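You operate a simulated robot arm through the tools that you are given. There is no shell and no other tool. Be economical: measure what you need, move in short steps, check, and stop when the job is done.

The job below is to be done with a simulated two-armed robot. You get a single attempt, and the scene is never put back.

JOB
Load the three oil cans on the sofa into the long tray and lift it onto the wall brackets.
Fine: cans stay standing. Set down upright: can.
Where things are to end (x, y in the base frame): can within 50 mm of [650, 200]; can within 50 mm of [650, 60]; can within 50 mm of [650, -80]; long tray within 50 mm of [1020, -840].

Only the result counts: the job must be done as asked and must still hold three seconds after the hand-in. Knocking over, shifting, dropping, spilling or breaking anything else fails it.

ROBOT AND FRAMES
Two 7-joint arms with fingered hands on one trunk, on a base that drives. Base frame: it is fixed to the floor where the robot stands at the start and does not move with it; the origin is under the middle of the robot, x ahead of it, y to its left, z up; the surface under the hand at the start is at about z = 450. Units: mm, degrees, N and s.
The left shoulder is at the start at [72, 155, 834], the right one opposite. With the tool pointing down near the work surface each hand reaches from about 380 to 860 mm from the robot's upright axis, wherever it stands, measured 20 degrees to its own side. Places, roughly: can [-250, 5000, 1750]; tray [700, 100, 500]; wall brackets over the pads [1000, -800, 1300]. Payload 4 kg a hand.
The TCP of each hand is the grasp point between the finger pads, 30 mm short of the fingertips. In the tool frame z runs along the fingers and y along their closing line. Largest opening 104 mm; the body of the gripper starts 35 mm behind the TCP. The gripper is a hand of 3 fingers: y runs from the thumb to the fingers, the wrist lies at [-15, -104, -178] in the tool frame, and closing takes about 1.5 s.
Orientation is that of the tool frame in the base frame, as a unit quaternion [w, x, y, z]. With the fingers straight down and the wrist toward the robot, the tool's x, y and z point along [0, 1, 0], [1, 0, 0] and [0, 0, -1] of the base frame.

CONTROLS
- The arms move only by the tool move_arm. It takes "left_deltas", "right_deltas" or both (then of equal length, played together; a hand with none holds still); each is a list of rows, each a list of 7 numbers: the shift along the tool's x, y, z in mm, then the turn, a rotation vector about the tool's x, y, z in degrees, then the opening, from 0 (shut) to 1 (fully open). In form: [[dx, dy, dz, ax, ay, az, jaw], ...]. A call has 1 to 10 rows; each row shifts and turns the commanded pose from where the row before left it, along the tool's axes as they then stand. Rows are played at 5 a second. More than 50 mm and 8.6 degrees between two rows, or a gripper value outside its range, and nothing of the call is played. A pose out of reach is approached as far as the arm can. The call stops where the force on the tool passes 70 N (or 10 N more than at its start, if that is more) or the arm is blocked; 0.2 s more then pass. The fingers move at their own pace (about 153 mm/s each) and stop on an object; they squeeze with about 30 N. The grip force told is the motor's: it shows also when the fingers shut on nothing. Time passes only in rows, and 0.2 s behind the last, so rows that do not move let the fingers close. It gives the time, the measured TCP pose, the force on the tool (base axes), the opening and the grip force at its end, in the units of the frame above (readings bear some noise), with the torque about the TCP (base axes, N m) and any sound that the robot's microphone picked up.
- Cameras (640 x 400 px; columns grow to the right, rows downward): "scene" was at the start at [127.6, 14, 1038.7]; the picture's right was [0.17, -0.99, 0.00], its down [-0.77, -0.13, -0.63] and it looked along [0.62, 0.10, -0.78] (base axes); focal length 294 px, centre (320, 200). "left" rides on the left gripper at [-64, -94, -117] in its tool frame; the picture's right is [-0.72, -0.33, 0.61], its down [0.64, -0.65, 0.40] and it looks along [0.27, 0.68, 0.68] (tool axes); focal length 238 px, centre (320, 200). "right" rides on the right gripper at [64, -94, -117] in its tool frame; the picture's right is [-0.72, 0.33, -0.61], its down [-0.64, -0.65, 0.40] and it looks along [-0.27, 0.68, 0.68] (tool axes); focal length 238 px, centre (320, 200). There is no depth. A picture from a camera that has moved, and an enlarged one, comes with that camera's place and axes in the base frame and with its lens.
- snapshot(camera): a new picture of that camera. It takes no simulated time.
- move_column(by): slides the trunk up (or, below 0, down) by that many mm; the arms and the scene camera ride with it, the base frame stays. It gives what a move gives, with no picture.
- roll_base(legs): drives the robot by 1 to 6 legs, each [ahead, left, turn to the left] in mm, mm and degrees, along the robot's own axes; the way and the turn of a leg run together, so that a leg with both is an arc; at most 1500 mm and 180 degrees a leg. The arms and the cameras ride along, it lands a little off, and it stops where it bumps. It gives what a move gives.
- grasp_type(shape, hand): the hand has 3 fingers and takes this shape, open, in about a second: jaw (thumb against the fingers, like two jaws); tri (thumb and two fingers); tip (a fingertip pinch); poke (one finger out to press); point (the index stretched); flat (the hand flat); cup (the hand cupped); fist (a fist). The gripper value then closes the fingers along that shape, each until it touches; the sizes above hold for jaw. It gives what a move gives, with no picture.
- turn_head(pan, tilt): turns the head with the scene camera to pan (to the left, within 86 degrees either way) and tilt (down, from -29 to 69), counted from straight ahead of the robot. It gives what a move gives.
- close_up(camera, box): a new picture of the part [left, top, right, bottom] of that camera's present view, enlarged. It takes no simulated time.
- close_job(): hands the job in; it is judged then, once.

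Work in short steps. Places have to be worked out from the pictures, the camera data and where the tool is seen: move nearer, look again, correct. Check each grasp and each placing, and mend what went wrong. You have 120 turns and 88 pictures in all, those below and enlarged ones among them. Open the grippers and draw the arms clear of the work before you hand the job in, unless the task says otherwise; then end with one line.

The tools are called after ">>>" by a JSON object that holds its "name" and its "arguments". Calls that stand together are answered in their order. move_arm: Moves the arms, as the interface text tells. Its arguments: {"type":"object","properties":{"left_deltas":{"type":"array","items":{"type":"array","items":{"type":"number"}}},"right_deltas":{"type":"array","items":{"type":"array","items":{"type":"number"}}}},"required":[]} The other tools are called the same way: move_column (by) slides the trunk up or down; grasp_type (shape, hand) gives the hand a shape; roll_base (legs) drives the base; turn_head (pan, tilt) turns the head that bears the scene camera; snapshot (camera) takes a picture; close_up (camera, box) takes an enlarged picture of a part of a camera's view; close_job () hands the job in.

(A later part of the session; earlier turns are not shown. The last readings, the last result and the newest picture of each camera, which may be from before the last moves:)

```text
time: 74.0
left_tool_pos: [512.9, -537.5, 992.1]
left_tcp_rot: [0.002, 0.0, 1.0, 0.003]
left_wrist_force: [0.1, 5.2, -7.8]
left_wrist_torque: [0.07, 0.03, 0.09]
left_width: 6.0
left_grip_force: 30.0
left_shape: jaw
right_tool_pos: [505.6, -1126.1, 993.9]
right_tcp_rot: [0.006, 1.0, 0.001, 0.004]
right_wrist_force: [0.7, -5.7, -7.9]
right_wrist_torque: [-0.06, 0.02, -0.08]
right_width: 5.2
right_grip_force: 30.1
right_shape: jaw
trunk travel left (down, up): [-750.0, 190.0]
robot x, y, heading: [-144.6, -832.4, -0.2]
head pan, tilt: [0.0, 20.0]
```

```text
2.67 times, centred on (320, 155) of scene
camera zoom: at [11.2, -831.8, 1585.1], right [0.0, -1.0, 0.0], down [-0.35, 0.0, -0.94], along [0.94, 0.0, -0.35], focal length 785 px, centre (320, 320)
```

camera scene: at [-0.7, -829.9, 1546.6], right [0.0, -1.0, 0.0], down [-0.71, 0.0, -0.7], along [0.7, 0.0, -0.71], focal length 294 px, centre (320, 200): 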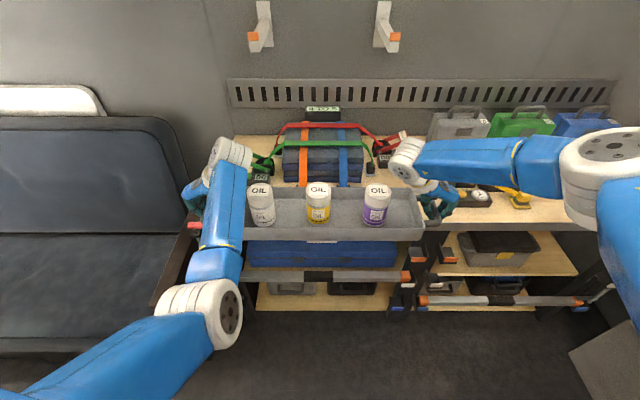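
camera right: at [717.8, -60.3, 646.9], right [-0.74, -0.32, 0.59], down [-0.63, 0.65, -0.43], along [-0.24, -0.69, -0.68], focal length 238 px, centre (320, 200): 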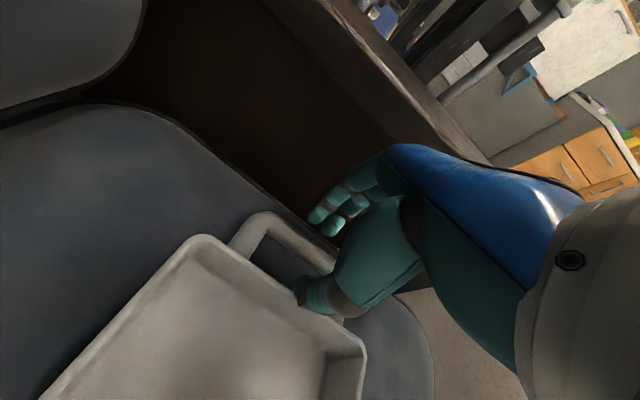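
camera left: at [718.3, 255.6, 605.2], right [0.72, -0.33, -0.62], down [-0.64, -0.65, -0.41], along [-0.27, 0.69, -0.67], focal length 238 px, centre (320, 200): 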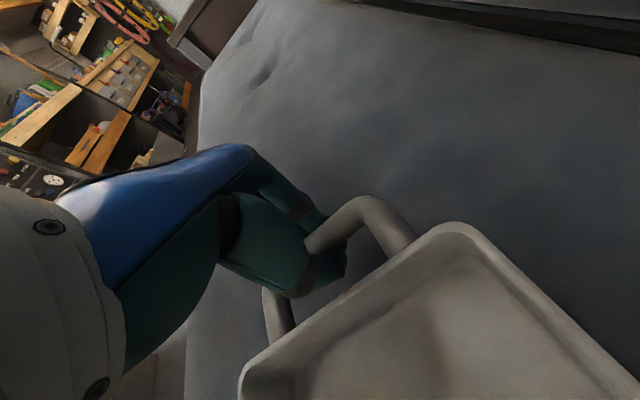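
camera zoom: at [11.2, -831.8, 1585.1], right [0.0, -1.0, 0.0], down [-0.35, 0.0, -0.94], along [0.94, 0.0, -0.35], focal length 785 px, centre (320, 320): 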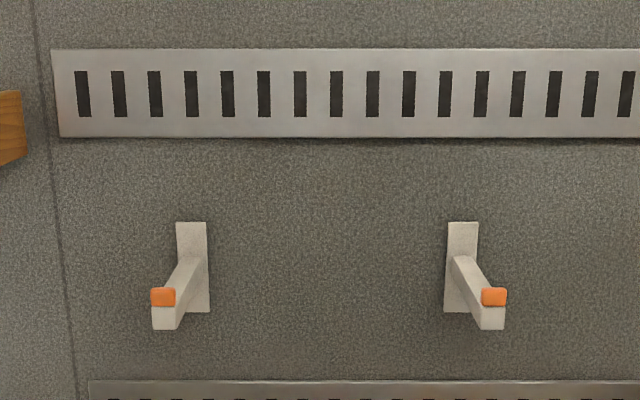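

Bracket arm tops come out at z≈1273 with end lips up to 1297 at x≈915, centred at y≈-841. The tray bottom is about 39 mm below the TCPs, so I need the TCPs at about 1360 to clear the lips. I raise the trunk fully, then both arms by 180 mm.

>>> {"name": "move_column", "arguments": {"by": 190}}

>>> {"name": "move_arm", "arguments": {"left_deltas": [[0, 0, -10, 0, 0, 0, 0], [0, 0, -18, 0, 0, 0, 0], [0, 0, -20, 0, 0, 0, 0], [0, 0, -20, 0, 0, 0, 0], [0, 0, -20, 0, 0, 0, 0], [0, 0, -20, 0, 0, 0, 0], [0, 0, -20, 0, 0, 0, 0], [0, 0, -20, 0, 0, 0, 0], [0, 0, -20, 0, 0, 0, 0], [0, 0, -12, 0, 0, 0, 0]], "right_deltas": [[0, 0, -10, 0, 0, 0, 0], [0, 0, -18, 0, 0, 0, 0], [0, 0, -20, 0, 0, 0, 0], [0, 0, -20, 0, 0, 0, 0], [0, 0, -20, 0, 0, 0, 0], [0, 0, -20, 0, 0, 0, 0], [0, 0, -20, 0, 0, 0, 0], [0, 0, -20, 0, 0, 0, 0], [0, 0, -20, 0, 0, 0, 0], [0, 0, -12, 0, 0, 0, 0]]}}

>>> {"name": "turn_head", "arguments": {"pan": 0, "tilt": 40}}

>>> {"name": "snapshot", "arguments": {"camera": "scene"}}

```text
time: 76.1
left_tool_pos: [514.0, -539.4, 1182.4]
left_tcp_rot: [0.003, 0.001, 1.0, 0.003]
left_wrist_force: [0.5, 10.1, -7.4]
left_wrist_torque: [0.06, 0.05, 0.12]
left_width: 6.1
left_grip_force: 30.0
left_shape: jaw
right_tool_pos: [506.2, -1125.8, 1183.4]
right_tcp_rot: [0.005, 1.0, 0.001, 0.005]
right_wrist_force: [0.4, -8.6, -7.8]
right_wrist_torque: [-0.04, 0.01, 0.0]
right_width: 5.3
right_grip_force: 30.0
right_shape: jaw
trunk travel left (down, up): [-940.0, 0.0]
robot x, y, heading: [-142.9, -833.1, 0.0]
head pan, tilt: [0.0, 20.0]
```

```text
time: 78.3
left_tool_pos: [511.6, -540.8, 1362.6]
left_tcp_rot: [0.003, 0.001, 1.0, 0.003]
left_wrist_force: [-0.3, 6.5, -7.3]
left_wrist_torque: [0.07, 0.04, 0.11]
left_width: 6.4
left_grip_force: 30.1
left_shape: jaw
right_tool_pos: [503.3, -1126.7, 1363.0]
right_tcp_rot: [0.005, 1.0, 0.001, 0.004]
right_wrist_force: [-0.7, -6.8, -7.4]
right_wrist_torque: [-0.04, -0.01, -0.04]
right_width: 5.1
right_grip_force: 30.0
right_shape: jaw
trunk travel left (down, up): [-940.0, 0.0]
robot x, y, heading: [-140.2, -832.2, 0.2]
head pan, tilt: [0.0, 20.0]
```

```text
time: 79.1
left_tool_pos: [511.9, -539.7, 1361.6]
left_tcp_rot: [0.003, 0.0, 1.0, 0.003]
left_wrist_force: [-0.4, 7.5, -6.8]
left_wrist_torque: [0.09, 0.02, 0.06]
left_width: 6.2
left_grip_force: 30.6
left_shape: jaw
right_tool_pos: [502.7, -1127.7, 1362.1]
right_tcp_rot: [0.005, 1.0, 0.001, 0.005]
right_wrist_force: [-0.1, -7.0, -8.8]
right_wrist_torque: [-0.05, 0.04, -0.08]
right_width: 4.9
right_grip_force: 29.7
right_shape: jaw
trunk travel left (down, up): [-940.0, 0.0]
robot x, y, heading: [-143.0, -833.7, 0.2]
head pan, tilt: [0.0, 40.0]
```

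```text
34 pictures are left
camera scene: at [4.0, -833.2, 1743.9], right [0.0, -1.0, 0.0], down [-0.65, 0.0, -0.76], along [0.76, 0.0, -0.65], focal length 294 px, centre (320, 200)
```

scene: 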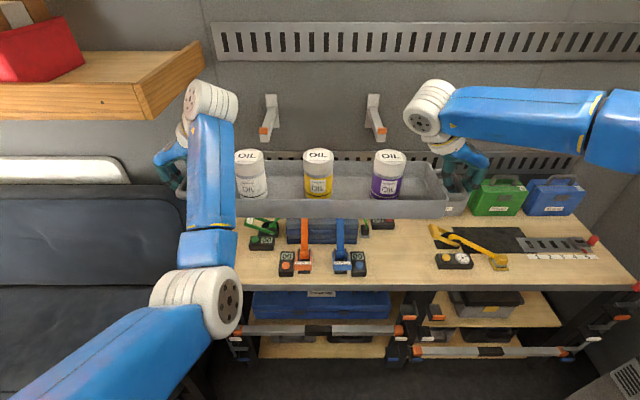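

The tray is level at the carrying height. I extend both arms 70 mm forward in step, so the base can stay clear of the bench, and shift 8 mm right.

>>> {"name": "move_arm", "arguments": {"left_deltas": [[-4, 0, 0, 0, 0, 0, 0], [-8, -1, 0, 0, 0, 0, 0], [-8, -1, 0, 0, 0, 0, 0], [-8, -1, 0, 0, 0, 0, 0], [-8, -1, 0, 0, 0, 0, 0], [-8, -1, 0, 0, 0, 0, 0], [-8, -1, 0, 0, 0, 0, 0], [-8, -1, 0, 0, 0, 0, 0], [-6, -1, 0, 0, 0, 0, 0], [-4, 0, 0, 0, 0, 0, 0]], "right_deltas": [[4, 0, 0, 0, 0, 0, 0], [8, 1, 0, 0, 0, 0, 0], [8, 1, 0, 0, 0, 0, 0], [8, 1, 0, 0, 0, 0, 0], [8, 1, 0, 0, 0, 0, 0], [8, 1, 0, 0, 0, 0, 0], [8, 1, 0, 0, 0, 0, 0], [8, 1, 0, 0, 0, 0, 0], [6, 1, 0, 0, 0, 0, 0], [4, 0, 0, 0, 0, 0, 0]]}}

>>> {"name": "snapshot", "arguments": {"camera": "scene"}}

```text
time: 81.3
left_tool_pos: [584.6, -548.8, 1361.8]
left_tcp_rot: [0.004, 0.001, 1.0, 0.003]
left_wrist_force: [1.0, 17.6, -6.5]
left_wrist_torque: [0.1, 0.0, 0.14]
left_width: 5.7
left_grip_force: 29.4
left_shape: jaw
right_tool_pos: [575.1, -1133.3, 1362.6]
right_tcp_rot: [0.004, 1.0, 0.001, 0.004]
right_wrist_force: [0.2, -17.0, -6.9]
right_wrist_torque: [-0.08, 0.03, -0.07]
right_width: 4.5
right_grip_force: 30.6
right_shape: jaw
trunk travel left (down, up): [-940.0, 0.0]
robot x, y, heading: [-139.8, -833.1, 0.1]
head pan, tilt: [0.0, 40.0]
```

```text
33 pictures are left
camera scene: at [6.0, -832.7, 1743.6], right [0.0, -1.0, 0.0], down [-0.65, 0.0, -0.76], along [0.76, 0.0, -0.65], focal length 294 px, centre (320, 200)
```

scene: 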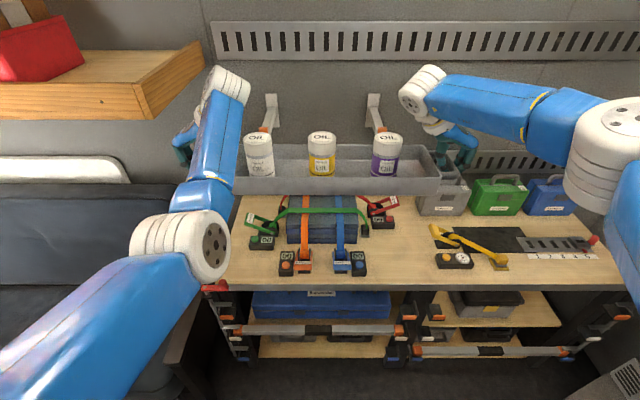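

The hands squeeze the tray endwise by 17 N, so I ease each outward by 1 mm and rise 15 mm for more clearance. Then I drive ahead 330 mm.

>>> {"name": "move_arm", "arguments": {"left_deltas": [[0, 1, -7, 0, 0, 0, 0], [0, 0, -8, 0, 0, 0, 0], [0, 0, 0, 0, 0, 0, 0]], "right_deltas": [[0, 1, -7, 0, 0, 0, 0], [0, 0, -8, 0, 0, 0, 0], [0, 0, 0, 0, 0, 0, 0]]}}

>>> {"name": "roll_base", "arguments": {"legs": [[330, 0, 0]]}}

>>> {"name": "snapshot", "arguments": {"camera": "scene"}}

```text
time: 82.1
left_tool_pos: [583.0, -548.8, 1377.2]
left_tcp_rot: [0.001, 0.001, 1.0, 0.003]
left_wrist_force: [1.0, 10.1, -7.5]
left_wrist_torque: [0.1, 0.04, 0.07]
left_width: 5.6
left_grip_force: 30.4
left_shape: jaw
right_tool_pos: [573.2, -1133.4, 1379.1]
right_tcp_rot: [0.004, 1.0, 0.002, 0.003]
right_wrist_force: [0.0, -10.4, -7.2]
right_wrist_torque: [-0.07, 0.01, -0.03]
right_width: 4.9
right_grip_force: 30.0
right_shape: jaw
trunk travel left (down, up): [-940.0, 0.0]
robot x, y, heading: [-141.0, -834.4, 0.2]
head pan, tilt: [0.0, 40.0]
```

```text
time: 84.3
left_tool_pos: [900.9, -540.4, 1381.6]
left_tcp_rot: [0.006, -0.002, 1.0, 0.003]
left_wrist_force: [-0.8, 5.3, -6.5]
left_wrist_torque: [0.05, -0.01, 0.05]
left_width: 5.8
left_grip_force: 30.0
left_shape: jaw
right_tool_pos: [896.0, -1127.2, 1382.4]
right_tcp_rot: [0.004, 1.0, 0.004, 0.008]
right_wrist_force: [-0.4, -5.0, -6.4]
right_wrist_torque: [-0.07, 0.04, -0.02]
right_width: 4.9
right_grip_force: 30.3
right_shape: jaw
trunk travel left (down, up): [-940.0, 0.0]
robot x, y, heading: [186.1, -830.0, 0.2]
head pan, tilt: [0.0, 40.0]
```

```text
32 pictures are left
camera scene: at [322.9, -831.1, 1744.6], right [0.01, -1.0, 0.0], down [-0.64, 0.0, -0.77], along [0.77, 0.01, -0.64], focal length 294 px, centre (320, 200)
```

scene: 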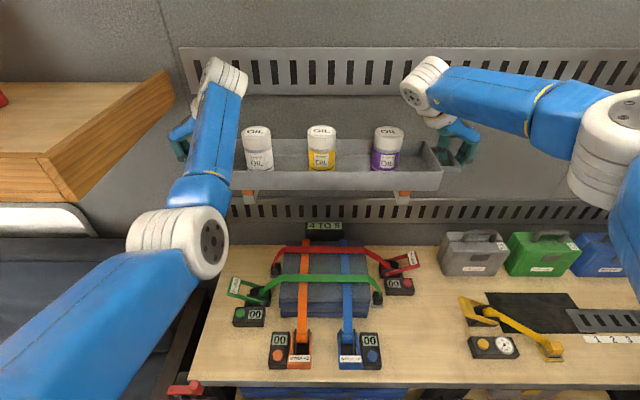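

Both bracket lips show under the tray, and the tray is above them. The tray centre is near x=898, so I first make a still check for any sway and then drive 60 mm further.

>>> {"name": "move_arm", "arguments": {"left_deltas": [[0, -2, 0, 0, 0, 0, 0], [0, -2, 0, 0, 0, 0, 0], [0, -2, 0, 0, 0, 0, 0], [0, -2, 0, 0, 0, 0, 0], [0, 0, 0, 0, 0, 0, 0]], "right_deltas": [[0, 2, 0, 0, 0, 0, 0], [0, 2, 0, 0, 0, 0, 0], [0, 2, 0, 0, 0, 0, 0], [0, 2, 0, 0, 0, 0, 0], [0, 0, 0, 0, 0, 0, 0]]}}

>>> {"name": "roll_base", "arguments": {"legs": [[60, 0, 0]]}}

>>> {"name": "snapshot", "arguments": {"camera": "scene"}}

```text
time: 85.5
left_tool_pos: [905.3, -548.1, 1378.9]
left_tcp_rot: [0.003, -0.003, 1.0, 0.003]
left_wrist_force: [-0.4, 7.1, -6.7]
left_wrist_torque: [0.02, 0.04, 0.12]
left_width: 6.0
left_grip_force: 30.2
left_shape: jaw
right_tool_pos: [900.6, -1134.6, 1378.3]
right_tcp_rot: [0.003, 1.0, 0.005, 0.004]
right_wrist_force: [0.5, -6.9, -8.1]
right_wrist_torque: [-0.04, 0.03, 0.0]
right_width: 5.0
right_grip_force: 30.0
right_shape: jaw
trunk travel left (down, up): [-940.0, 0.0]
robot x, y, heading: [184.4, -829.6, 0.3]
head pan, tilt: [0.0, 40.0]
```

```text
time: 86.4
left_tool_pos: [951.7, -548.1, 1386.7]
left_tcp_rot: [0.008, -0.004, 1.0, 0.003]
left_wrist_force: [0.8, 9.4, -6.9]
left_wrist_torque: [0.07, 0.0, 0.06]
left_width: 5.6
left_grip_force: 30.2
left_shape: jaw
right_tool_pos: [948.0, -1133.4, 1389.1]
right_tcp_rot: [0.005, 1.0, 0.005, 0.011]
right_wrist_force: [-1.3, -9.6, -6.6]
right_wrist_torque: [0.01, 0.04, -0.02]
right_width: 4.9
right_grip_force: 29.8
right_shape: jaw
trunk travel left (down, up): [-940.0, 0.0]
robot x, y, heading: [248.4, -833.8, 0.4]
head pan, tilt: [0.0, 40.0]
```

```text
31 pictures are left
camera scene: at [380.8, -830.5, 1744.8], right [0.01, -1.0, 0.0], down [-0.64, -0.01, -0.77], along [0.77, 0.01, -0.64], focal length 294 px, centre (320, 200)
```

scene: 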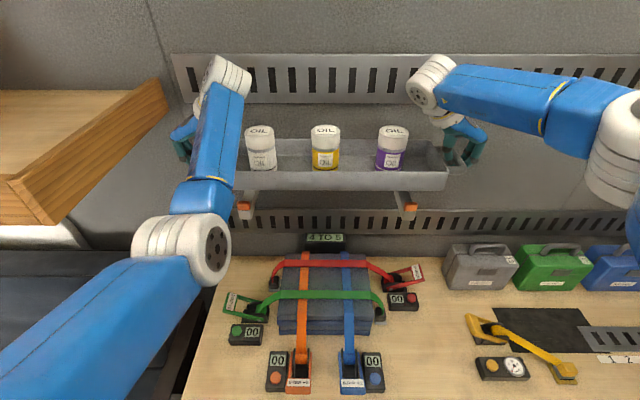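

It sways a little right after braking and then settles. Before the last stretch I look down to check the base's clearance to the bench.

>>> {"name": "turn_head", "arguments": {"pan": 0, "tilt": 69}}

>>> {"name": "snapshot", "arguments": {"camera": "scene"}}

```text
time: 87.3
left_tool_pos: [948.4, -549.1, 1388.7]
left_tcp_rot: [0.01, -0.004, 1.0, 0.004]
left_wrist_force: [0.0, 5.2, -7.2]
left_wrist_torque: [0.06, -0.02, 0.06]
left_width: 5.9
left_grip_force: 30.1
left_shape: jaw
right_tool_pos: [943.6, -1134.7, 1391.8]
right_tcp_rot: [0.004, 1.0, 0.004, 0.013]
right_wrist_force: [-0.3, -4.9, -6.3]
right_wrist_torque: [0.01, -0.01, 0.01]
right_width: 4.9
right_grip_force: 30.0
right_shape: jaw
trunk travel left (down, up): [-940.0, 0.0]
robot x, y, heading: [243.1, -831.3, 0.5]
head pan, tilt: [0.0, 68.8]
```

```text
30 pictures are left
camera scene: at [352.7, -830.7, 1708.7], right [0.01, -1.0, 0.0], down [-0.93, -0.01, -0.36], along [0.36, 0.0, -0.93], focal length 294 px, centre (320, 200)
```

scene: 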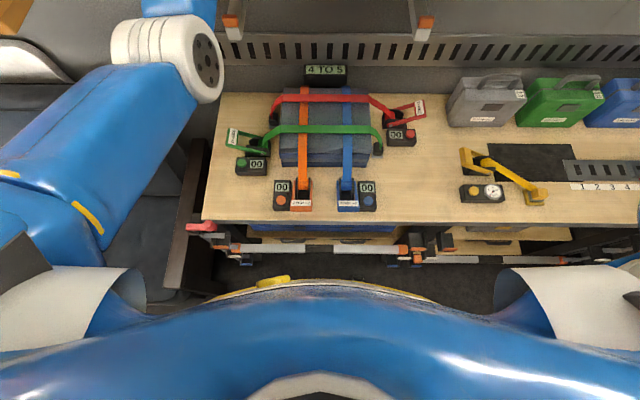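

The tool readings show the robot pitched back about 1.3° and it stays so; the base may be touching something low at the front. I back off 20 mm and see whether it levels.

>>> {"name": "roll_base", "arguments": {"legs": [[-20, 0, 0]]}}

>>> {"name": "move_arm", "arguments": {"left_deltas": [[0, 0, 0, 0, 0, 0, 0], [0, 0, 0, 0, 0, 0, 0], [0, 0, 0, 0, 0, 0, 0], [0, 0, 0, 0, 0, 0, 0], [0, 0, 0, 0, 0, 0, 0]]}}

```text
time: 88.1
left_tool_pos: [932.5, -547.7, 1385.3]
left_tcp_rot: [0.007, -0.004, 1.0, 0.004]
left_wrist_force: [0.2, 7.1, -8.0]
left_wrist_torque: [0.04, 0.01, 0.09]
left_width: 5.8
left_grip_force: 30.0
left_shape: jaw
right_tool_pos: [928.5, -1134.1, 1387.6]
right_tcp_rot: [0.004, 1.0, 0.004, 0.009]
right_wrist_force: [-0.8, -7.7, -6.9]
right_wrist_torque: [-0.06, -0.01, -0.04]
right_width: 5.2
right_grip_force: 30.3
right_shape: jaw
trunk travel left (down, up): [-940.0, 0.0]
robot x, y, heading: [226.0, -834.0, 0.5]
head pan, tilt: [0.0, 68.8]
```

```text
time: 89.3
left_tool_pos: [935.4, -548.6, 1383.9]
left_tcp_rot: [0.008, -0.004, 1.0, 0.002]
left_wrist_force: [0.4, 3.9, -7.8]
left_wrist_torque: [0.08, 0.05, 0.13]
left_width: 6.2
left_grip_force: 30.2
left_shape: jaw
right_tool_pos: [929.4, -1134.5, 1386.7]
right_tcp_rot: [0.006, 1.0, 0.005, 0.008]
right_wrist_force: [0.3, -4.4, -7.0]
right_wrist_torque: [-0.03, 0.06, 0.0]
right_width: 5.0
right_grip_force: 29.9
right_shape: jaw
trunk travel left (down, up): [-940.0, 0.0]
robot x, y, heading: [227.2, -828.5, 0.3]
head pan, tilt: [0.0, 68.8]
```

Backing off reduced the pitch, so there is a contact ahead. I look down to either side to find it.

>>> {"name": "turn_head", "arguments": {"pan": 70, "tilt": 60}}

>>> {"name": "snapshot", "arguments": {"camera": "scene"}}

>>> {"name": "turn_head", "arguments": {"pan": -70, "tilt": 60}}

>>> {"name": "snapshot", "arguments": {"camera": "scene"}}

```text
time: 90.8
left_tool_pos: [933.5, -548.2, 1383.7]
left_tcp_rot: [0.007, -0.004, 1.0, 0.005]
left_wrist_force: [-0.6, 6.4, -8.0]
left_wrist_torque: [0.03, 0.04, 0.11]
left_width: 6.1
left_grip_force: 30.0
left_shape: jaw
right_tool_pos: [929.2, -1135.2, 1387.5]
right_tcp_rot: [0.004, 1.0, 0.005, 0.01]
right_wrist_force: [-0.4, -5.8, -7.9]
right_wrist_torque: [-0.03, 0.04, -0.01]
right_width: 4.9
right_grip_force: 30.7
right_shape: jaw
trunk travel left (down, up): [-940.0, 0.0]
robot x, y, heading: [221.9, -832.3, 0.3]
head pan, tilt: [70.0, 60.0]
```

```text
29 pictures are left
camera scene: at [309.2, -768.3, 1717.4], right [0.94, -0.33, -0.01], down [-0.29, -0.82, -0.5], along [0.16, 0.47, -0.87], focal length 294 px, centre (320, 200)
```

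scene: 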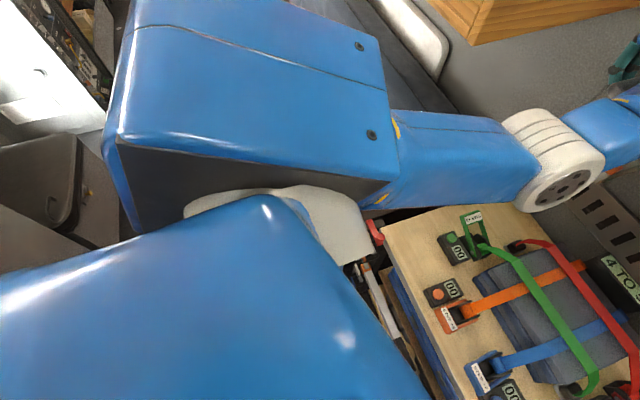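

```text
time: 93.0
left_tool_pos: [934.1, -547.7, 1384.1]
left_tcp_rot: [0.007, -0.003, 1.0, 0.003]
left_wrist_force: [0.3, 6.1, -8.1]
left_wrist_torque: [0.07, 0.06, 0.06]
left_width: 5.8
left_grip_force: 30.7
left_shape: jaw
right_tool_pos: [928.3, -1136.0, 1388.4]
right_tcp_rot: [0.004, 1.0, 0.004, 0.01]
right_wrist_force: [-0.3, -5.6, -7.3]
right_wrist_torque: [-0.01, -0.03, -0.03]
right_width: 5.2
right_grip_force: 30.1
right_shape: jaw
trunk travel left (down, up): [-940.0, 0.0]
robot x, y, heading: [226.1, -834.0, 0.5]
head pan, tilt: [-70.0, 60.0]
```

```text
28 pictures are left
camera scene: at [309.7, -893.5, 1717.4], right [-0.94, -0.35, 0.01], down [-0.31, 0.81, -0.5], along [0.17, -0.47, -0.87], focal length 294 px, centre (320, 200)
```

scene: 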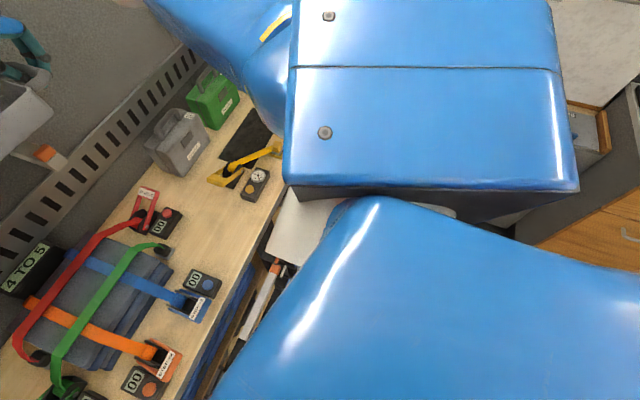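

Nothing visible touches, and no bump was reported. The nearest bench rails are near x≈580–596. I creep ahead 20 mm at a time and watch the pitch.

>>> {"name": "turn_head", "arguments": {"pan": 0, "tilt": 45}}

>>> {"name": "roll_base", "arguments": {"legs": [[35, 0, -0.4]]}}

>>> {"name": "move_arm", "arguments": {"left_deltas": [[0, 0, 0, 0, 0, 0, 0], [0, 0, 0, 0, 0, 0, 0], [0, 0, 0, 0, 0, 0, 0], [0, 0, 0, 0, 0, 0, 0], [0, 0, 0, 0, 0, 0, 0]]}}

>>> {"name": "snapshot", "arguments": {"camera": "scene"}}

```text
time: 94.4
left_tool_pos: [933.2, -548.0, 1384.2]
left_tcp_rot: [0.006, -0.003, 1.0, 0.004]
left_wrist_force: [0.5, 6.3, -7.4]
left_wrist_torque: [0.07, 0.03, 0.07]
left_width: 5.9
left_grip_force: 30.3
left_shape: jaw
right_tool_pos: [929.1, -1135.4, 1388.5]
right_tcp_rot: [0.004, 1.0, 0.005, 0.01]
right_wrist_force: [-0.3, -6.0, -7.6]
right_wrist_torque: [-0.01, 0.01, 0.02]
right_width: 5.2
right_grip_force: 30.1
right_shape: jaw
trunk travel left (down, up): [-940.0, 0.0]
robot x, y, heading: [226.9, -832.2, 0.4]
head pan, tilt: [0.0, 45.0]
```

```text
time: 95.2
left_tool_pos: [966.7, -553.9, 1386.8]
left_tcp_rot: [0.01, 0.0, 1.0, 0.004]
left_wrist_force: [-0.1, 5.9, -8.0]
left_wrist_torque: [0.09, 0.02, 0.08]
left_width: 5.7
left_grip_force: 30.4
left_shape: jaw
right_tool_pos: [958.1, -1141.7, 1390.6]
right_tcp_rot: [0.004, 1.0, 0.001, 0.012]
right_wrist_force: [-0.4, -6.9, -6.8]
right_wrist_torque: [-0.05, -0.03, -0.03]
right_width: 4.8
right_grip_force: 30.0
right_shape: jaw
trunk travel left (down, up): [-940.0, 0.0]
robot x, y, heading: [257.5, -832.0, 0.1]
head pan, tilt: [0.0, 45.0]
```

```text
time: 96.5
left_tool_pos: [963.5, -553.4, 1389.0]
left_tcp_rot: [0.009, -0.001, 1.0, 0.002]
left_wrist_force: [0.4, 3.5, -6.7]
left_wrist_torque: [0.05, 0.01, 0.1]
left_width: 6.2
left_grip_force: 30.0
left_shape: jaw
right_tool_pos: [955.6, -1142.1, 1391.5]
right_tcp_rot: [0.004, 1.0, 0.0, 0.012]
right_wrist_force: [-0.6, -3.7, -6.8]
right_wrist_torque: [-0.04, 0.02, -0.05]
right_width: 5.0
right_grip_force: 29.8
right_shape: jaw
trunk travel left (down, up): [-940.0, 0.0]
robot x, y, heading: [260.2, -835.0, 0.1]
head pan, tilt: [0.0, 45.0]
```

```text
27 pictures are left
camera scene: at [401.8, -831.6, 1736.7], right [0.0, -1.0, 0.0], down [-0.71, 0.0, -0.7], along [0.7, 0.0, -0.71], focal length 294 px, centre (320, 200)
```

scene: 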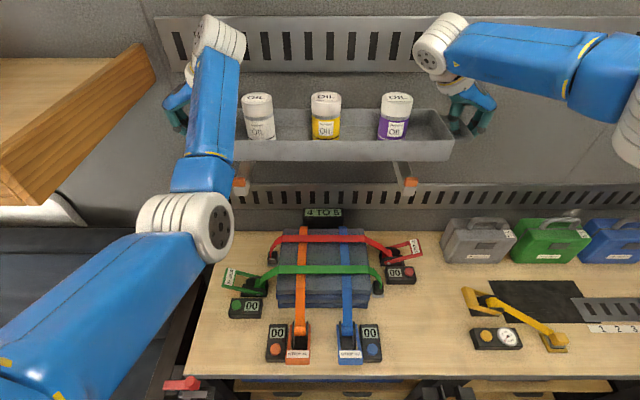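

The head camera's place shows the robot itself is not pitched; the arms lagged slightly during the drives. So there is no base contact, and I correct with the arms: pitch back 0.9°, extend 24 mm and lower 8 mm.

>>> {"name": "move_arm", "arguments": {"left_deltas": [[-4, 0, 2, 0, 0.3, 0, 0], [-5, 0, 2, 0, 0.3, 0, 0], [-5, 0, 2, 0, 0.3, 0, 0], [-5, 0, 2, 0, 0, 0, 0], [-5, 0, 0, 0, 0, 0, 0], [0, 0, 0, 0, 0, 0, 0]], "right_deltas": [[4, 0, 2, 0, -0.3, 0, 0], [5, 0, 2, 0, -0.3, 0, 0], [5, 0, 2, 0, -0.3, 0, 0], [5, 0, 2, 0, 0, 0, 0], [5, 0, 0, 0, 0, 0, 0], [0, 0, 0, 0, 0, 0, 0]]}}

>>> {"name": "roll_base", "arguments": {"legs": [[20, 0, 0]]}}

>>> {"name": "move_arm", "arguments": {"left_deltas": [[0, 0, 0, 0, 0, 0, 0], [0, 0, 0, 0, 0, 0, 0], [0, 0, 0, 0, 0, 0, 0]]}}

>>> {"name": "snapshot", "arguments": {"camera": "scene"}}

```text
time: 97.8
left_tool_pos: [988.5, -553.3, 1382.2]
left_tcp_rot: [0.002, 0.001, 1.0, 0.002]
left_wrist_force: [0.5, 5.2, -7.5]
left_wrist_torque: [0.06, 0.05, 0.09]
left_width: 5.9
left_grip_force: 30.0
left_shape: jaw
right_tool_pos: [979.1, -1140.2, 1384.1]
right_tcp_rot: [0.005, 1.0, 0.002, 0.004]
right_wrist_force: [0.1, -5.6, -7.1]
right_wrist_torque: [-0.01, 0.01, -0.06]
right_width: 5.2
right_grip_force: 30.1
right_shape: jaw
trunk travel left (down, up): [-940.0, 0.0]
robot x, y, heading: [260.7, -832.9, 0.1]
head pan, tilt: [0.0, 45.0]
```

```text
time: 98.6
left_tool_pos: [1009.0, -553.8, 1380.6]
left_tcp_rot: [0.002, -0.001, 1.0, 0.002]
left_wrist_force: [-0.5, 3.7, -7.9]
left_wrist_torque: [0.08, 0.04, 0.07]
left_width: 6.0
left_grip_force: 30.5
left_shape: jaw
right_tool_pos: [1000.3, -1140.9, 1383.9]
right_tcp_rot: [0.005, 1.0, 0.002, 0.005]
right_wrist_force: [-0.3, -4.7, -7.1]
right_wrist_torque: [-0.03, 0.05, -0.03]
right_width: 4.9
right_grip_force: 30.1
right_shape: jaw
trunk travel left (down, up): [-940.0, 0.0]
robot x, y, heading: [280.2, -828.9, 0.0]
head pan, tilt: [0.0, 45.0]
```

```text
time: 99.4
left_tool_pos: [1006.5, -551.4, 1383.7]
left_tcp_rot: [0.004, -0.001, 1.0, 0.003]
left_wrist_force: [0.0, 1.8, -7.2]
left_wrist_torque: [0.06, 0.07, 0.07]
left_width: 6.0
left_grip_force: 30.3
left_shape: jaw
right_tool_pos: [996.9, -1141.1, 1387.5]
right_tcp_rot: [0.005, 1.0, -0.001, 0.006]
right_wrist_force: [0.4, -1.8, -6.5]
right_wrist_torque: [-0.04, 0.06, -0.02]
right_width: 5.4
right_grip_force: 29.8
right_shape: jaw
trunk travel left (down, up): [-940.0, 0.0]
robot x, y, heading: [282.7, -829.9, 0.0]
head pan, tilt: [0.0, 45.0]
```

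```text
26 pictures are left
camera scene: at [428.3, -830.4, 1736.2], right [0.0, -1.0, 0.0], down [-0.71, 0.0, -0.7], along [0.7, 0.0, -0.71], focal length 294 px, centre (320, 200)
```

scene: 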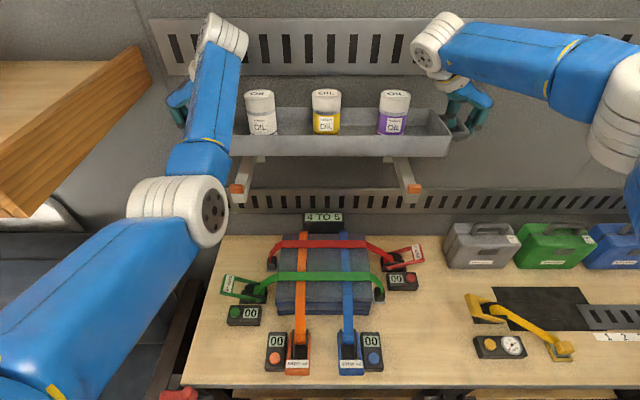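

The tray centre is near x=1004 by the hands. I zoom in to judge it against the bracket lips.

>>> {"name": "close_up", "arguments": {"camera": "scene", "box": [200, 70, 480, 220]}}

```text
2.29 times, centred on (340, 145) of scene
camera zoom: at [428.3, -830.4, 1736.2], right [0.0, -1.0, 0.0], down [-0.71, 0.0, -0.7], along [0.7, 0.0, -0.71], focal length 672 px, centre (274, 326)
```

zoom: 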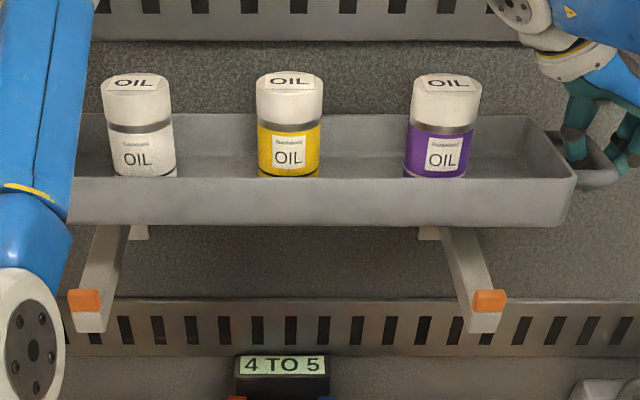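

The tray hangs with its bottom about 28 mm below the TCPs, now z≈1357, centre x≈1007. I extend both arms 18 mm to get well behind the lips, then check before lowering.

>>> {"name": "move_arm", "arguments": {"left_deltas": [[-4, 0, 1, 0, 0.2, 0, 0], [-5, 0, 1, 0, 0.2, 0, 0], [-5, 0, 1, 0, 0, 0, 0], [-4, 0, 1, 0, 0, 0, 0], [0, 0, 0, 0, 0, 0, 0]], "right_deltas": [[4, 0, 1, 0, -0.2, 0, 0], [5, 0, 1, 0, -0.2, 0, 0], [5, 0, 1, 0, 0, 0, 0], [4, 0, 2, 0, 0, 0, 0], [0, 0, 0, 0, 0, 0, 0]]}}

>>> {"name": "close_up", "arguments": {"camera": "scene", "box": [160, 20, 480, 220]}}

```text
time: 100.6
left_tool_pos: [1024.7, -555.0, 1379.2]
left_tcp_rot: [0.001, -0.001, 1.0, 0.003]
left_wrist_force: [-0.3, 4.7, -6.7]
left_wrist_torque: [0.07, 0.08, 0.1]
left_width: 6.1
left_grip_force: 30.1
left_shape: jaw
right_tool_pos: [1012.6, -1141.6, 1383.1]
right_tcp_rot: [0.005, 1.0, 0.0, 0.004]
right_wrist_force: [0.1, -3.4, -7.6]
right_wrist_torque: [0.03, 0.07, -0.04]
right_width: 5.1
right_grip_force: 30.0
right_shape: jaw
trunk travel left (down, up): [-940.0, 0.0]
robot x, y, heading: [279.9, -829.5, 0.0]
head pan, tilt: [0.0, 45.0]
```

```text
2.00 times, centred on (320, 120) of scene
camera zoom: at [424.5, -830.7, 1736.6], right [0.0, -1.0, 0.0], down [-0.71, 0.0, -0.7], along [0.7, 0.0, -0.71], focal length 588 px, centre (320, 360)
```

zoom: 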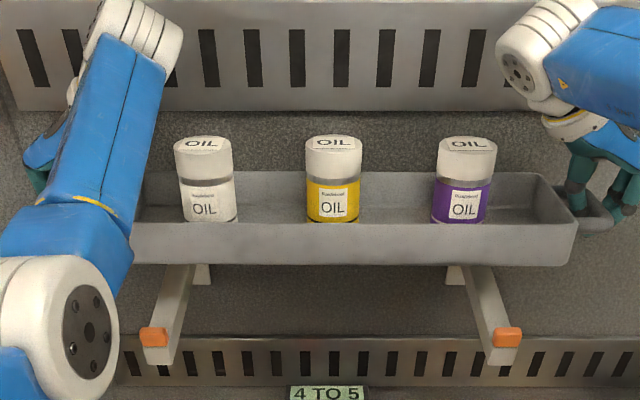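

The tray centre is now near (1023, -848), behind the lips. I lower both hands by about 60 mm in step.

>>> {"name": "move_arm", "arguments": {"left_deltas": [[0, 0, 4, 0, 0, 0, 0], [0, 0, 7, 0, 0, 0, 0], [0, 0, 7, 0, 0, 0, 0], [0, 0, 7, 0, 0, 0, 0], [0, 0, 7, 0, 0, 0, 0], [0, 0, 7, 0, 0, 0, 0], [0, 0, 7, 0, 0, 0, 0], [0, 0, 7, 0, 0, 0, 0], [0, 0, 5, 0, 0, 0, 0], [0, 0, 0, 0, 0, 0, 0]], "right_deltas": [[0, 0, 4.3, 0, 0, 0, 0], [0, 0, 7.4, 0, 0, 0, 0], [0, 0, 7.4, 0, 0, 0, 0], [0, 0, 7.4, 0, 0, 0, 0], [0, 0, 7.4, 0, 0, 0, 0], [0, 0, 7.4, 0, 0, 0, 0], [0, 0, 7.4, 0, 0, 0, 0], [0, 0, 7.4, 0, 0, 0, 0], [0, 0, 5.3, 0, 0, 0, 0], [0, 0, 0, 0, 0, 0, 0]]}}

>>> {"name": "close_up", "arguments": {"camera": "scene", "box": [160, 20, 480, 220]}}

```text
time: 102.8
left_tool_pos: [1025.0, -553.8, 1322.7]
left_tcp_rot: [0.002, -0.001, 1.0, 0.003]
left_wrist_force: [0.1, 2.4, -6.6]
left_wrist_torque: [0.06, 0.03, 0.05]
left_width: 5.9
left_grip_force: 29.8
left_shape: jaw
right_tool_pos: [1014.8, -1142.0, 1320.5]
right_tcp_rot: [0.005, 1.0, 0.0, 0.003]
right_wrist_force: [-0.3, -2.4, -7.6]
right_wrist_torque: [0.03, 0.03, -0.02]
right_width: 5.2
right_grip_force: 30.3
right_shape: jaw
trunk travel left (down, up): [-940.0, 0.0]
robot x, y, heading: [283.9, -830.7, 0.2]
head pan, tilt: [0.0, 45.0]
```

```text
2.00 times, centred on (320, 120) of scene
camera zoom: at [425.5, -830.8, 1736.5], right [0.0, -1.0, 0.0], down [-0.71, 0.0, -0.7], along [0.7, 0.0, -0.71], focal length 588 px, centre (320, 360)
```

zoom: 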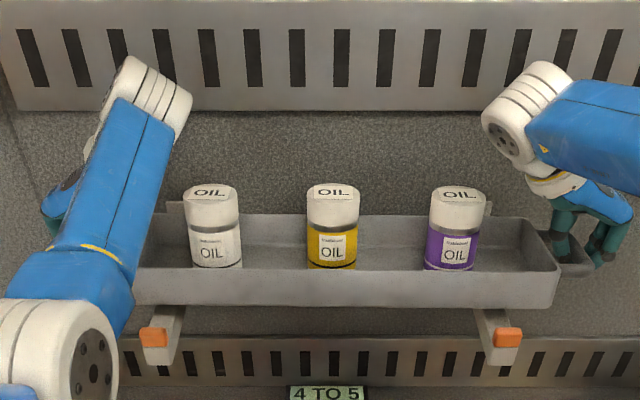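

The tray's front edge is at x≈949, clear behind the lips, with about 20 mm left to drop. I lower in 3 mm rows.

>>> {"name": "move_arm", "arguments": {"left_deltas": [[0, 0, 3, 0, 0, 0, 0], [0, 0, 3, 0, 0, 0, 0], [0, 0, 3, 0, 0, 0, 0], [0, 0, 3, 0, 0, 0, 0], [0, 0, 2, 0, 0, 0, 0], [0, 0, 0, 0, 0, 0, 0]], "right_deltas": [[0, 0, 3, 0, 0, 0, 0], [0, 0, 3, 0, 0, 0, 0], [0, 0, 3, 0, 0, 0, 0], [0, 0, 3, 0, 0, 0, 0], [0, 0, 1, 0, 0, 0, 0], [0, 0, 0, 0, 0, 0, 0]]}}

>>> {"name": "close_up", "arguments": {"camera": "scene", "box": [160, 70, 480, 270]}}

```text
time: 104.2
left_tool_pos: [1024.2, -553.2, 1309.6]
left_tcp_rot: [0.001, -0.001, 1.0, 0.003]
left_wrist_force: [-0.2, 2.1, -7.4]
left_wrist_torque: [0.05, -0.02, 0.1]
left_width: 5.9
left_grip_force: 30.0
left_shape: jaw
right_tool_pos: [1014.7, -1141.2, 1308.0]
right_tcp_rot: [0.006, 1.0, 0.001, 0.003]
right_wrist_force: [-0.3, -1.1, -5.5]
right_wrist_torque: [0.02, -0.07, -0.01]
right_width: 5.1
right_grip_force: 30.6
right_shape: jaw
trunk travel left (down, up): [-940.0, 0.0]
robot x, y, heading: [281.4, -834.5, 0.2]
head pan, tilt: [0.0, 45.0]
```

```text
2.00 times, centred on (320, 170) of scene
camera zoom: at [424.5, -830.4, 1736.6], right [0.0, -1.0, 0.0], down [-0.71, 0.0, -0.7], along [0.7, 0.0, -0.71], focal length 588 px, centre (320, 260)
```

zoom: 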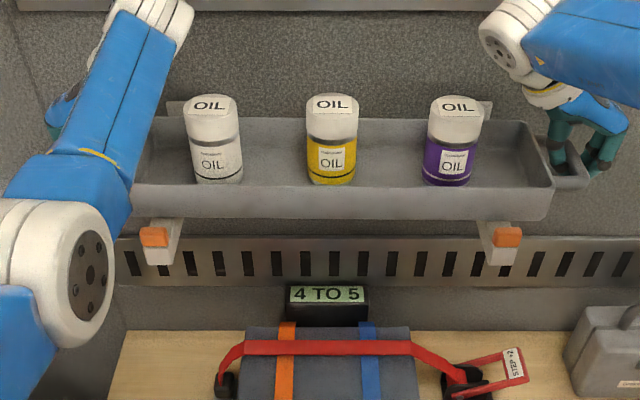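

Right may be just touching. I lower further in 2 mm rows.

>>> {"name": "move_arm", "arguments": {"left_deltas": [[0, 0, 2, 0, 0, 0, 0], [0, 0, 2, 0, 0, 0, 0], [0, 0, 0, 0, 0, 0, 0]], "right_deltas": [[0, 0, 2, 0, 0, 0, 0], [0, 0, 1, 0, 0, 0, 0], [0, 0, 0, 0, 0, 0, 0]]}}

```text
time: 105.0
left_tool_pos: [1024.8, -553.6, 1305.6]
left_tcp_rot: [0.001, 0.0, 1.0, 0.003]
left_wrist_force: [1.7, 0.4, -4.9]
left_wrist_torque: [0.04, -0.01, 0.08]
left_width: 6.1
left_grip_force: 30.1
left_shape: jaw
right_tool_pos: [1014.1, -1140.8, 1306.3]
right_tcp_rot: [0.005, 1.0, 0.002, 0.004]
right_wrist_force: [1.7, -0.4, -0.4]
right_wrist_torque: [0.01, -0.06, 0.01]
right_width: 5.5
right_grip_force: 30.0
right_shape: jaw
trunk travel left (down, up): [-940.0, 0.0]
robot x, y, heading: [282.8, -832.0, -0.0]
head pan, tilt: [0.0, 45.0]
```

The right end rests on its bracket and the left is nearly down. I continue 2–4 mm.

>>> {"name": "move_arm", "arguments": {"left_deltas": [[0, 0, 2, 0, 0, 0, 0], [0, 0, 2, 0, 0, 0, 0], [0, 0, 0, 0, 0, 0, 0]], "right_deltas": [[0, 0, 1, 0, 0, 0, 0], [0, 0, 1, 0, 0, 0, 0], [0, 0, 0, 0, 0, 0, 0]]}}

>>> {"name": "close_up", "arguments": {"camera": "scene", "box": [160, 70, 480, 270]}}

```text
time: 105.8
left_tool_pos: [1024.3, -552.0, 1302.2]
left_tcp_rot: [0.001, -0.001, 1.0, 0.002]
left_wrist_force: [3.2, 1.3, 2.9]
left_wrist_torque: [0.03, 0.02, 0.02]
left_width: 6.1
left_grip_force: 30.5
left_shape: jaw
right_tool_pos: [1013.1, -1141.0, 1303.1]
right_tcp_rot: [0.005, 1.0, -0.001, 0.003]
right_wrist_force: [0.4, 0.0, -0.3]
right_wrist_torque: [-0.02, -0.01, 0.0]
right_width: 5.1
right_grip_force: 29.8
right_shape: jaw
trunk travel left (down, up): [-940.0, 0.0]
robot x, y, heading: [282.0, -829.0, -0.2]
head pan, tilt: [0.0, 45.0]
```

```text
2.00 times, centred on (320, 170) of scene
camera zoom: at [421.6, -830.1, 1736.9], right [0.0, -1.0, 0.0], down [-0.71, 0.0, -0.7], along [0.7, 0.0, -0.71], focal length 588 px, centre (320, 260)
```

zoom: 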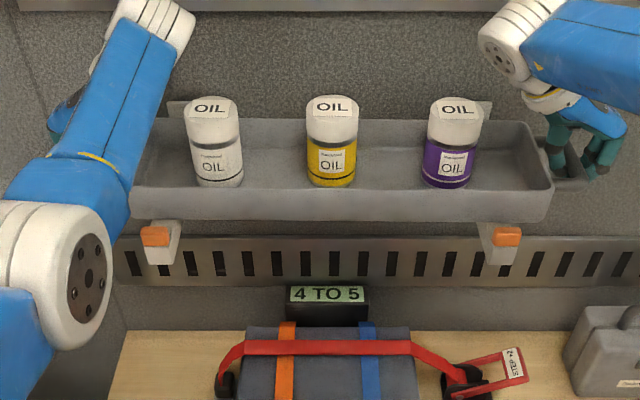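

The tray's weight is off both hands, so it rests on both brackets. I open both hands just enough, at the spot.

>>> {"name": "move_arm", "arguments": {"left_deltas": [[0, 0, 1, 0, 0, 0, 0.12], [0, 0, 1, 0, 0, 0, 0.2], [0, 0, 0, 0, 0, 0, 0.28], [0, 0, 0, 0, 0, 0, 0.36], [0, 0, 0, 0, 0, 0, 0.36], [0, 0, 0, 0, 0, 0, 0.36]], "right_deltas": [[0, 0, 1, 0, 0, 0, 0.12], [0, 0, 1, 0, 0, 0, 0.2], [0, 0, 0, 0, 0, 0, 0.28], [0, 0, 0, 0, 0, 0, 0.36], [0, 0, 0, 0, 0, 0, 0.36], [0, 0, 0, 0, 0, 0, 0.36]]}}

>>> {"name": "snapshot", "arguments": {"camera": "left"}}

>>> {"name": "snapshot", "arguments": {"camera": "right"}}

>>> {"name": "snapshot", "arguments": {"camera": "scene"}}

```text
time: 107.2
left_tool_pos: [1021.7, -553.8, 1300.4]
left_tcp_rot: [0.002, -0.001, 1.0, 0.003]
left_wrist_force: [-1.0, 5.2, -0.5]
left_wrist_torque: [-0.05, 0.03, -0.02]
left_width: 35.3
left_grip_force: 0.0
left_shape: jaw
right_tool_pos: [1012.2, -1144.3, 1302.3]
right_tcp_rot: [0.005, 1.0, -0.001, 0.004]
right_wrist_force: [-1.1, -7.9, 0.9]
right_wrist_torque: [0.16, 0.02, 0.0]
right_width: 34.1
right_grip_force: 0.0
right_shape: jaw
trunk travel left (down, up): [-940.0, 0.0]
robot x, y, heading: [283.1, -833.4, 0.2]
head pan, tilt: [0.0, 45.0]
```

```text
20 pictures are left
camera left: at [1085.3, -648.1, 1417.2], right [0.72, -0.32, -0.61], down [-0.64, -0.65, -0.41], along [-0.27, 0.69, -0.67], focal length 238 px, centre (320, 200)
```

left: 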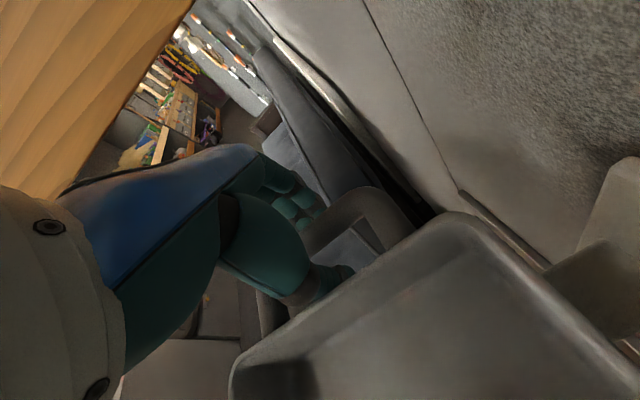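

```text
19 pictures are left
camera right: at [1073.3, -1047.9, 1417.8], right [-0.72, -0.32, 0.61], down [-0.64, 0.65, -0.42], along [-0.26, -0.69, -0.67], focal length 238 px, centre (320, 200)
```

right: 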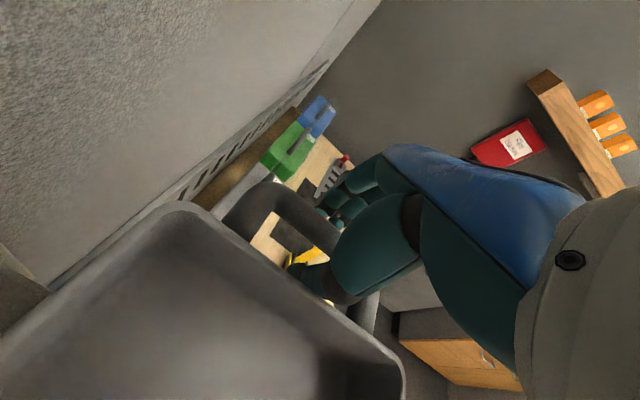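

```text
18 pictures are left
camera scene: at [420.3, -832.9, 1737.0], right [0.0, -1.0, 0.0], down [-0.71, 0.0, -0.7], along [0.7, 0.0, -0.71], focal length 294 px, centre (320, 200)
```

scene: 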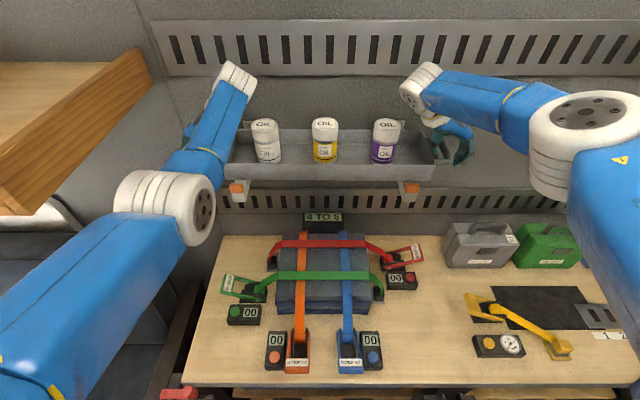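

The bars are free inside both hands, with the thumbs leaning lightly on the tray ends. I narrow slightly and rise slowly in step.

>>> {"name": "move_arm", "arguments": {"left_deltas": [[0, 0, 0, 0, 0, 0, 0.31], [0, 0, 0, 0, 0, 0, 0.31], [0, 0, -4, 0, 0, 0, 0.31], [0, 0, -6, 0, 0, 0, 0.31], [0, 0, -6, 0, 0, 0, 0.31], [0, 0, 0, 0, 0, 0, 0.31]], "right_deltas": [[0, 0, 0, 0, 0, 0, 0.31], [0, 0, 0, 0, 0, 0, 0.31], [0, 0, -4, 0, 0, 0, 0.31], [0, 0, -6, 0, 0, 0, 0.31], [0, 0, -6, 0, 0, 0, 0.31], [0, 0, 0, 0, 0, 0, 0.31]]}}

>>> {"name": "close_up", "arguments": {"camera": "scene", "box": [160, 70, 480, 270]}}

```text
time: 108.6
left_tool_pos: [1020.5, -553.1, 1315.5]
left_tcp_rot: [0.002, -0.001, 1.0, 0.003]
left_wrist_force: [0.0, 0.8, 0.5]
left_wrist_torque: [0.01, 0.02, 0.02]
left_width: 32.2
left_grip_force: 0.0
left_shape: jaw
right_tool_pos: [1011.7, -1142.1, 1319.5]
right_tcp_rot: [0.004, 1.0, 0.001, 0.003]
right_wrist_force: [-0.5, 0.2, -0.9]
right_wrist_torque: [0.0, -0.05, 0.0]
right_width: 32.5
right_grip_force: 0.2
right_shape: jaw
trunk travel left (down, up): [-940.0, 0.0]
robot x, y, heading: [280.3, -829.7, 0.0]
head pan, tilt: [0.0, 45.0]
```

```text
2.00 times, centred on (320, 170) of scene
camera zoom: at [420.8, -830.3, 1737.0], right [0.0, -1.0, 0.0], down [-0.71, 0.0, -0.7], along [0.7, 0.0, -0.71], focal length 588 px, centre (320, 260)
```

zoom: 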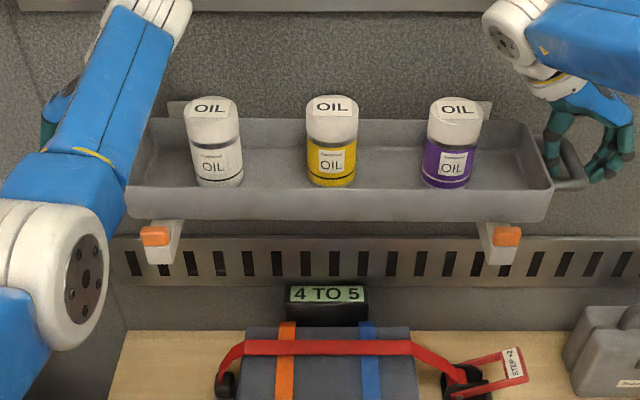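

The forces are zero and the tray has not moved. I raise the hands another 60 mm.

>>> {"name": "move_arm", "arguments": {"left_deltas": [[0, 0, -8, 0, 0, 0, 0.31], [0, 0, -10, 0, 0, 0, 0.31], [0, 0, -12, 0, 0, 0, 0.31], [0, 0, -15, 0, 0, 0, 0.31], [0, 0, -15, 0, 0, 0, 0.31], [0, 0, 0, 0, 0, 0, 0.31]], "right_deltas": [[0, 0, -8, 0, 0, 0, 0.31], [0, 0, -10, 0, 0, 0, 0.31], [0, 0, -12, 0, 0, 0, 0.31], [0, 0, -15, 0, 0, 0, 0.31], [0, 0, -15, 0, 0, 0, 0.31], [0, 0, 0, 0, 0, 0, 0.31]]}}

>>> {"name": "snapshot", "arguments": {"camera": "left"}}

>>> {"name": "snapshot", "arguments": {"camera": "scene"}}

```text
time: 110.0
left_tool_pos: [1020.2, -554.3, 1377.6]
left_tcp_rot: [0.002, -0.001, 1.0, 0.004]
left_wrist_force: [-0.7, -0.5, 0.1]
left_wrist_torque: [0.03, -0.04, 0.0]
left_width: 32.7
left_grip_force: 0.1
left_shape: jaw
right_tool_pos: [1012.3, -1140.0, 1379.9]
right_tcp_rot: [0.005, 1.0, -0.001, 0.004]
right_wrist_force: [-0.1, 0.5, -1.0]
right_wrist_torque: [-0.02, 0.04, -0.04]
right_width: 32.2
right_grip_force: 0.0
right_shape: jaw
trunk travel left (down, up): [-940.0, 0.0]
robot x, y, heading: [284.3, -831.7, -0.0]
head pan, tilt: [0.0, 45.0]
```

```text
16 pictures are left
camera left: at [1083.4, -648.2, 1493.7], right [0.72, -0.32, -0.61], down [-0.64, -0.65, -0.41], along [-0.27, 0.69, -0.68], focal length 238 px, centre (320, 200)
```

left: 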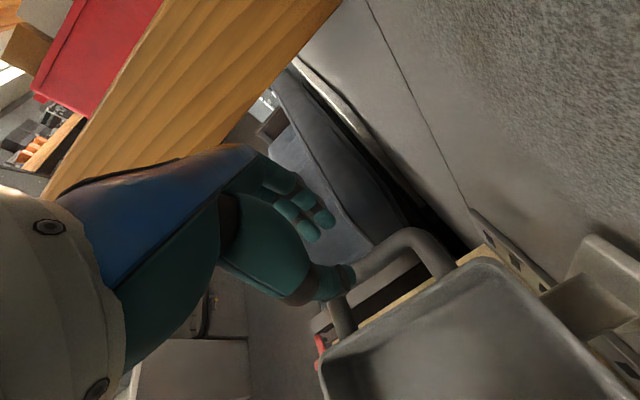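

```text
15 pictures are left
camera scene: at [420.2, -830.5, 1737.0], right [0.0, -1.0, 0.0], down [-0.71, 0.0, -0.7], along [0.7, 0.0, -0.71], focal length 294 px, centre (320, 200)
```

scene: 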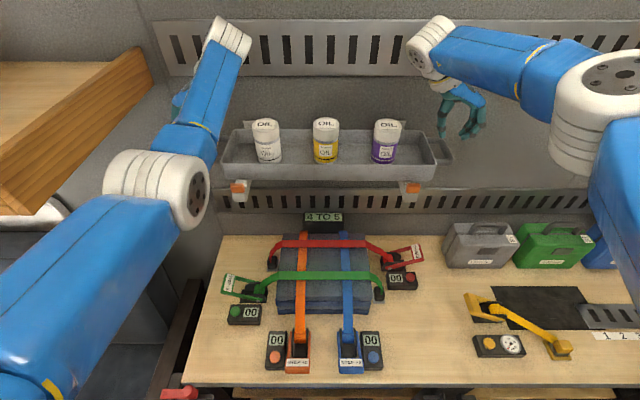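

Both hands are free above the bars and the tray rests on both brackets. I rise 25 mm more, then back the robot straight out by 400 mm.

>>> {"name": "move_arm", "arguments": {"left_deltas": [[0, 0, -12, 0, 0, 0, 0.31], [0, 0, -13, 0, 0, 0, 0.31], [0, 0, 0, 0, 0, 0, 0.31]], "right_deltas": [[0, 0, -12, 0, 0, 0, 0.31], [0, 0, -13, 0, 0, 0, 0.31], [0, 0, 0, 0, 0, 0, 0.31]]}}

>>> {"name": "roll_base", "arguments": {"legs": [[-400, 0, 0]]}}

>>> {"name": "snapshot", "arguments": {"camera": "scene"}}

```text
time: 110.8
left_tool_pos: [1022.2, -553.8, 1401.0]
left_tcp_rot: [0.002, -0.001, 1.0, 0.002]
left_wrist_force: [0.0, 0.0, 0.4]
left_wrist_torque: [0.03, -0.01, 0.01]
left_width: 32.4
left_grip_force: 0.0
left_shape: jaw
right_tool_pos: [1011.2, -1139.4, 1403.3]
right_tcp_rot: [0.006, 1.0, 0.001, 0.004]
right_wrist_force: [0.3, -0.2, 0.3]
right_wrist_torque: [-0.02, 0.03, -0.02]
right_width: 32.3
right_grip_force: 0.0
right_shape: jaw
trunk travel left (down, up): [-940.0, 0.0]
robot x, y, heading: [284.9, -827.2, 0.1]
head pan, tilt: [0.0, 45.0]
```

```text
time: 113.3
left_tool_pos: [618.9, -544.0, 1400.0]
left_tcp_rot: [-0.001, -0.009, 1.0, 0.003]
left_wrist_force: [-0.9, -0.6, 0.5]
left_wrist_torque: [0.01, 0.01, 0.01]
left_width: 32.2
left_grip_force: 0.0
left_shape: jaw
right_tool_pos: [620.2, -1132.5, 1401.4]
right_tcp_rot: [0.005, 1.0, 0.01, 0.003]
right_wrist_force: [0.3, 0.9, -0.7]
right_wrist_torque: [-0.03, -0.01, 0.02]
right_width: 32.4
right_grip_force: 0.1
right_shape: jaw
trunk travel left (down, up): [-940.0, 0.0]
robot x, y, heading: [-118.0, -836.9, 1.1]
head pan, tilt: [0.0, 45.0]
```

```text
14 pictures are left
camera scene: at [25.3, -832.4, 1736.5], right [0.02, -1.0, 0.0], down [-0.71, -0.01, -0.7], along [0.7, 0.01, -0.71], focal length 294 px, centre (320, 200)
```

scene: 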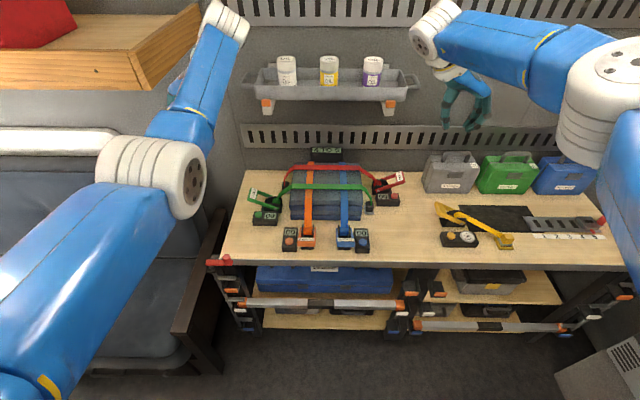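

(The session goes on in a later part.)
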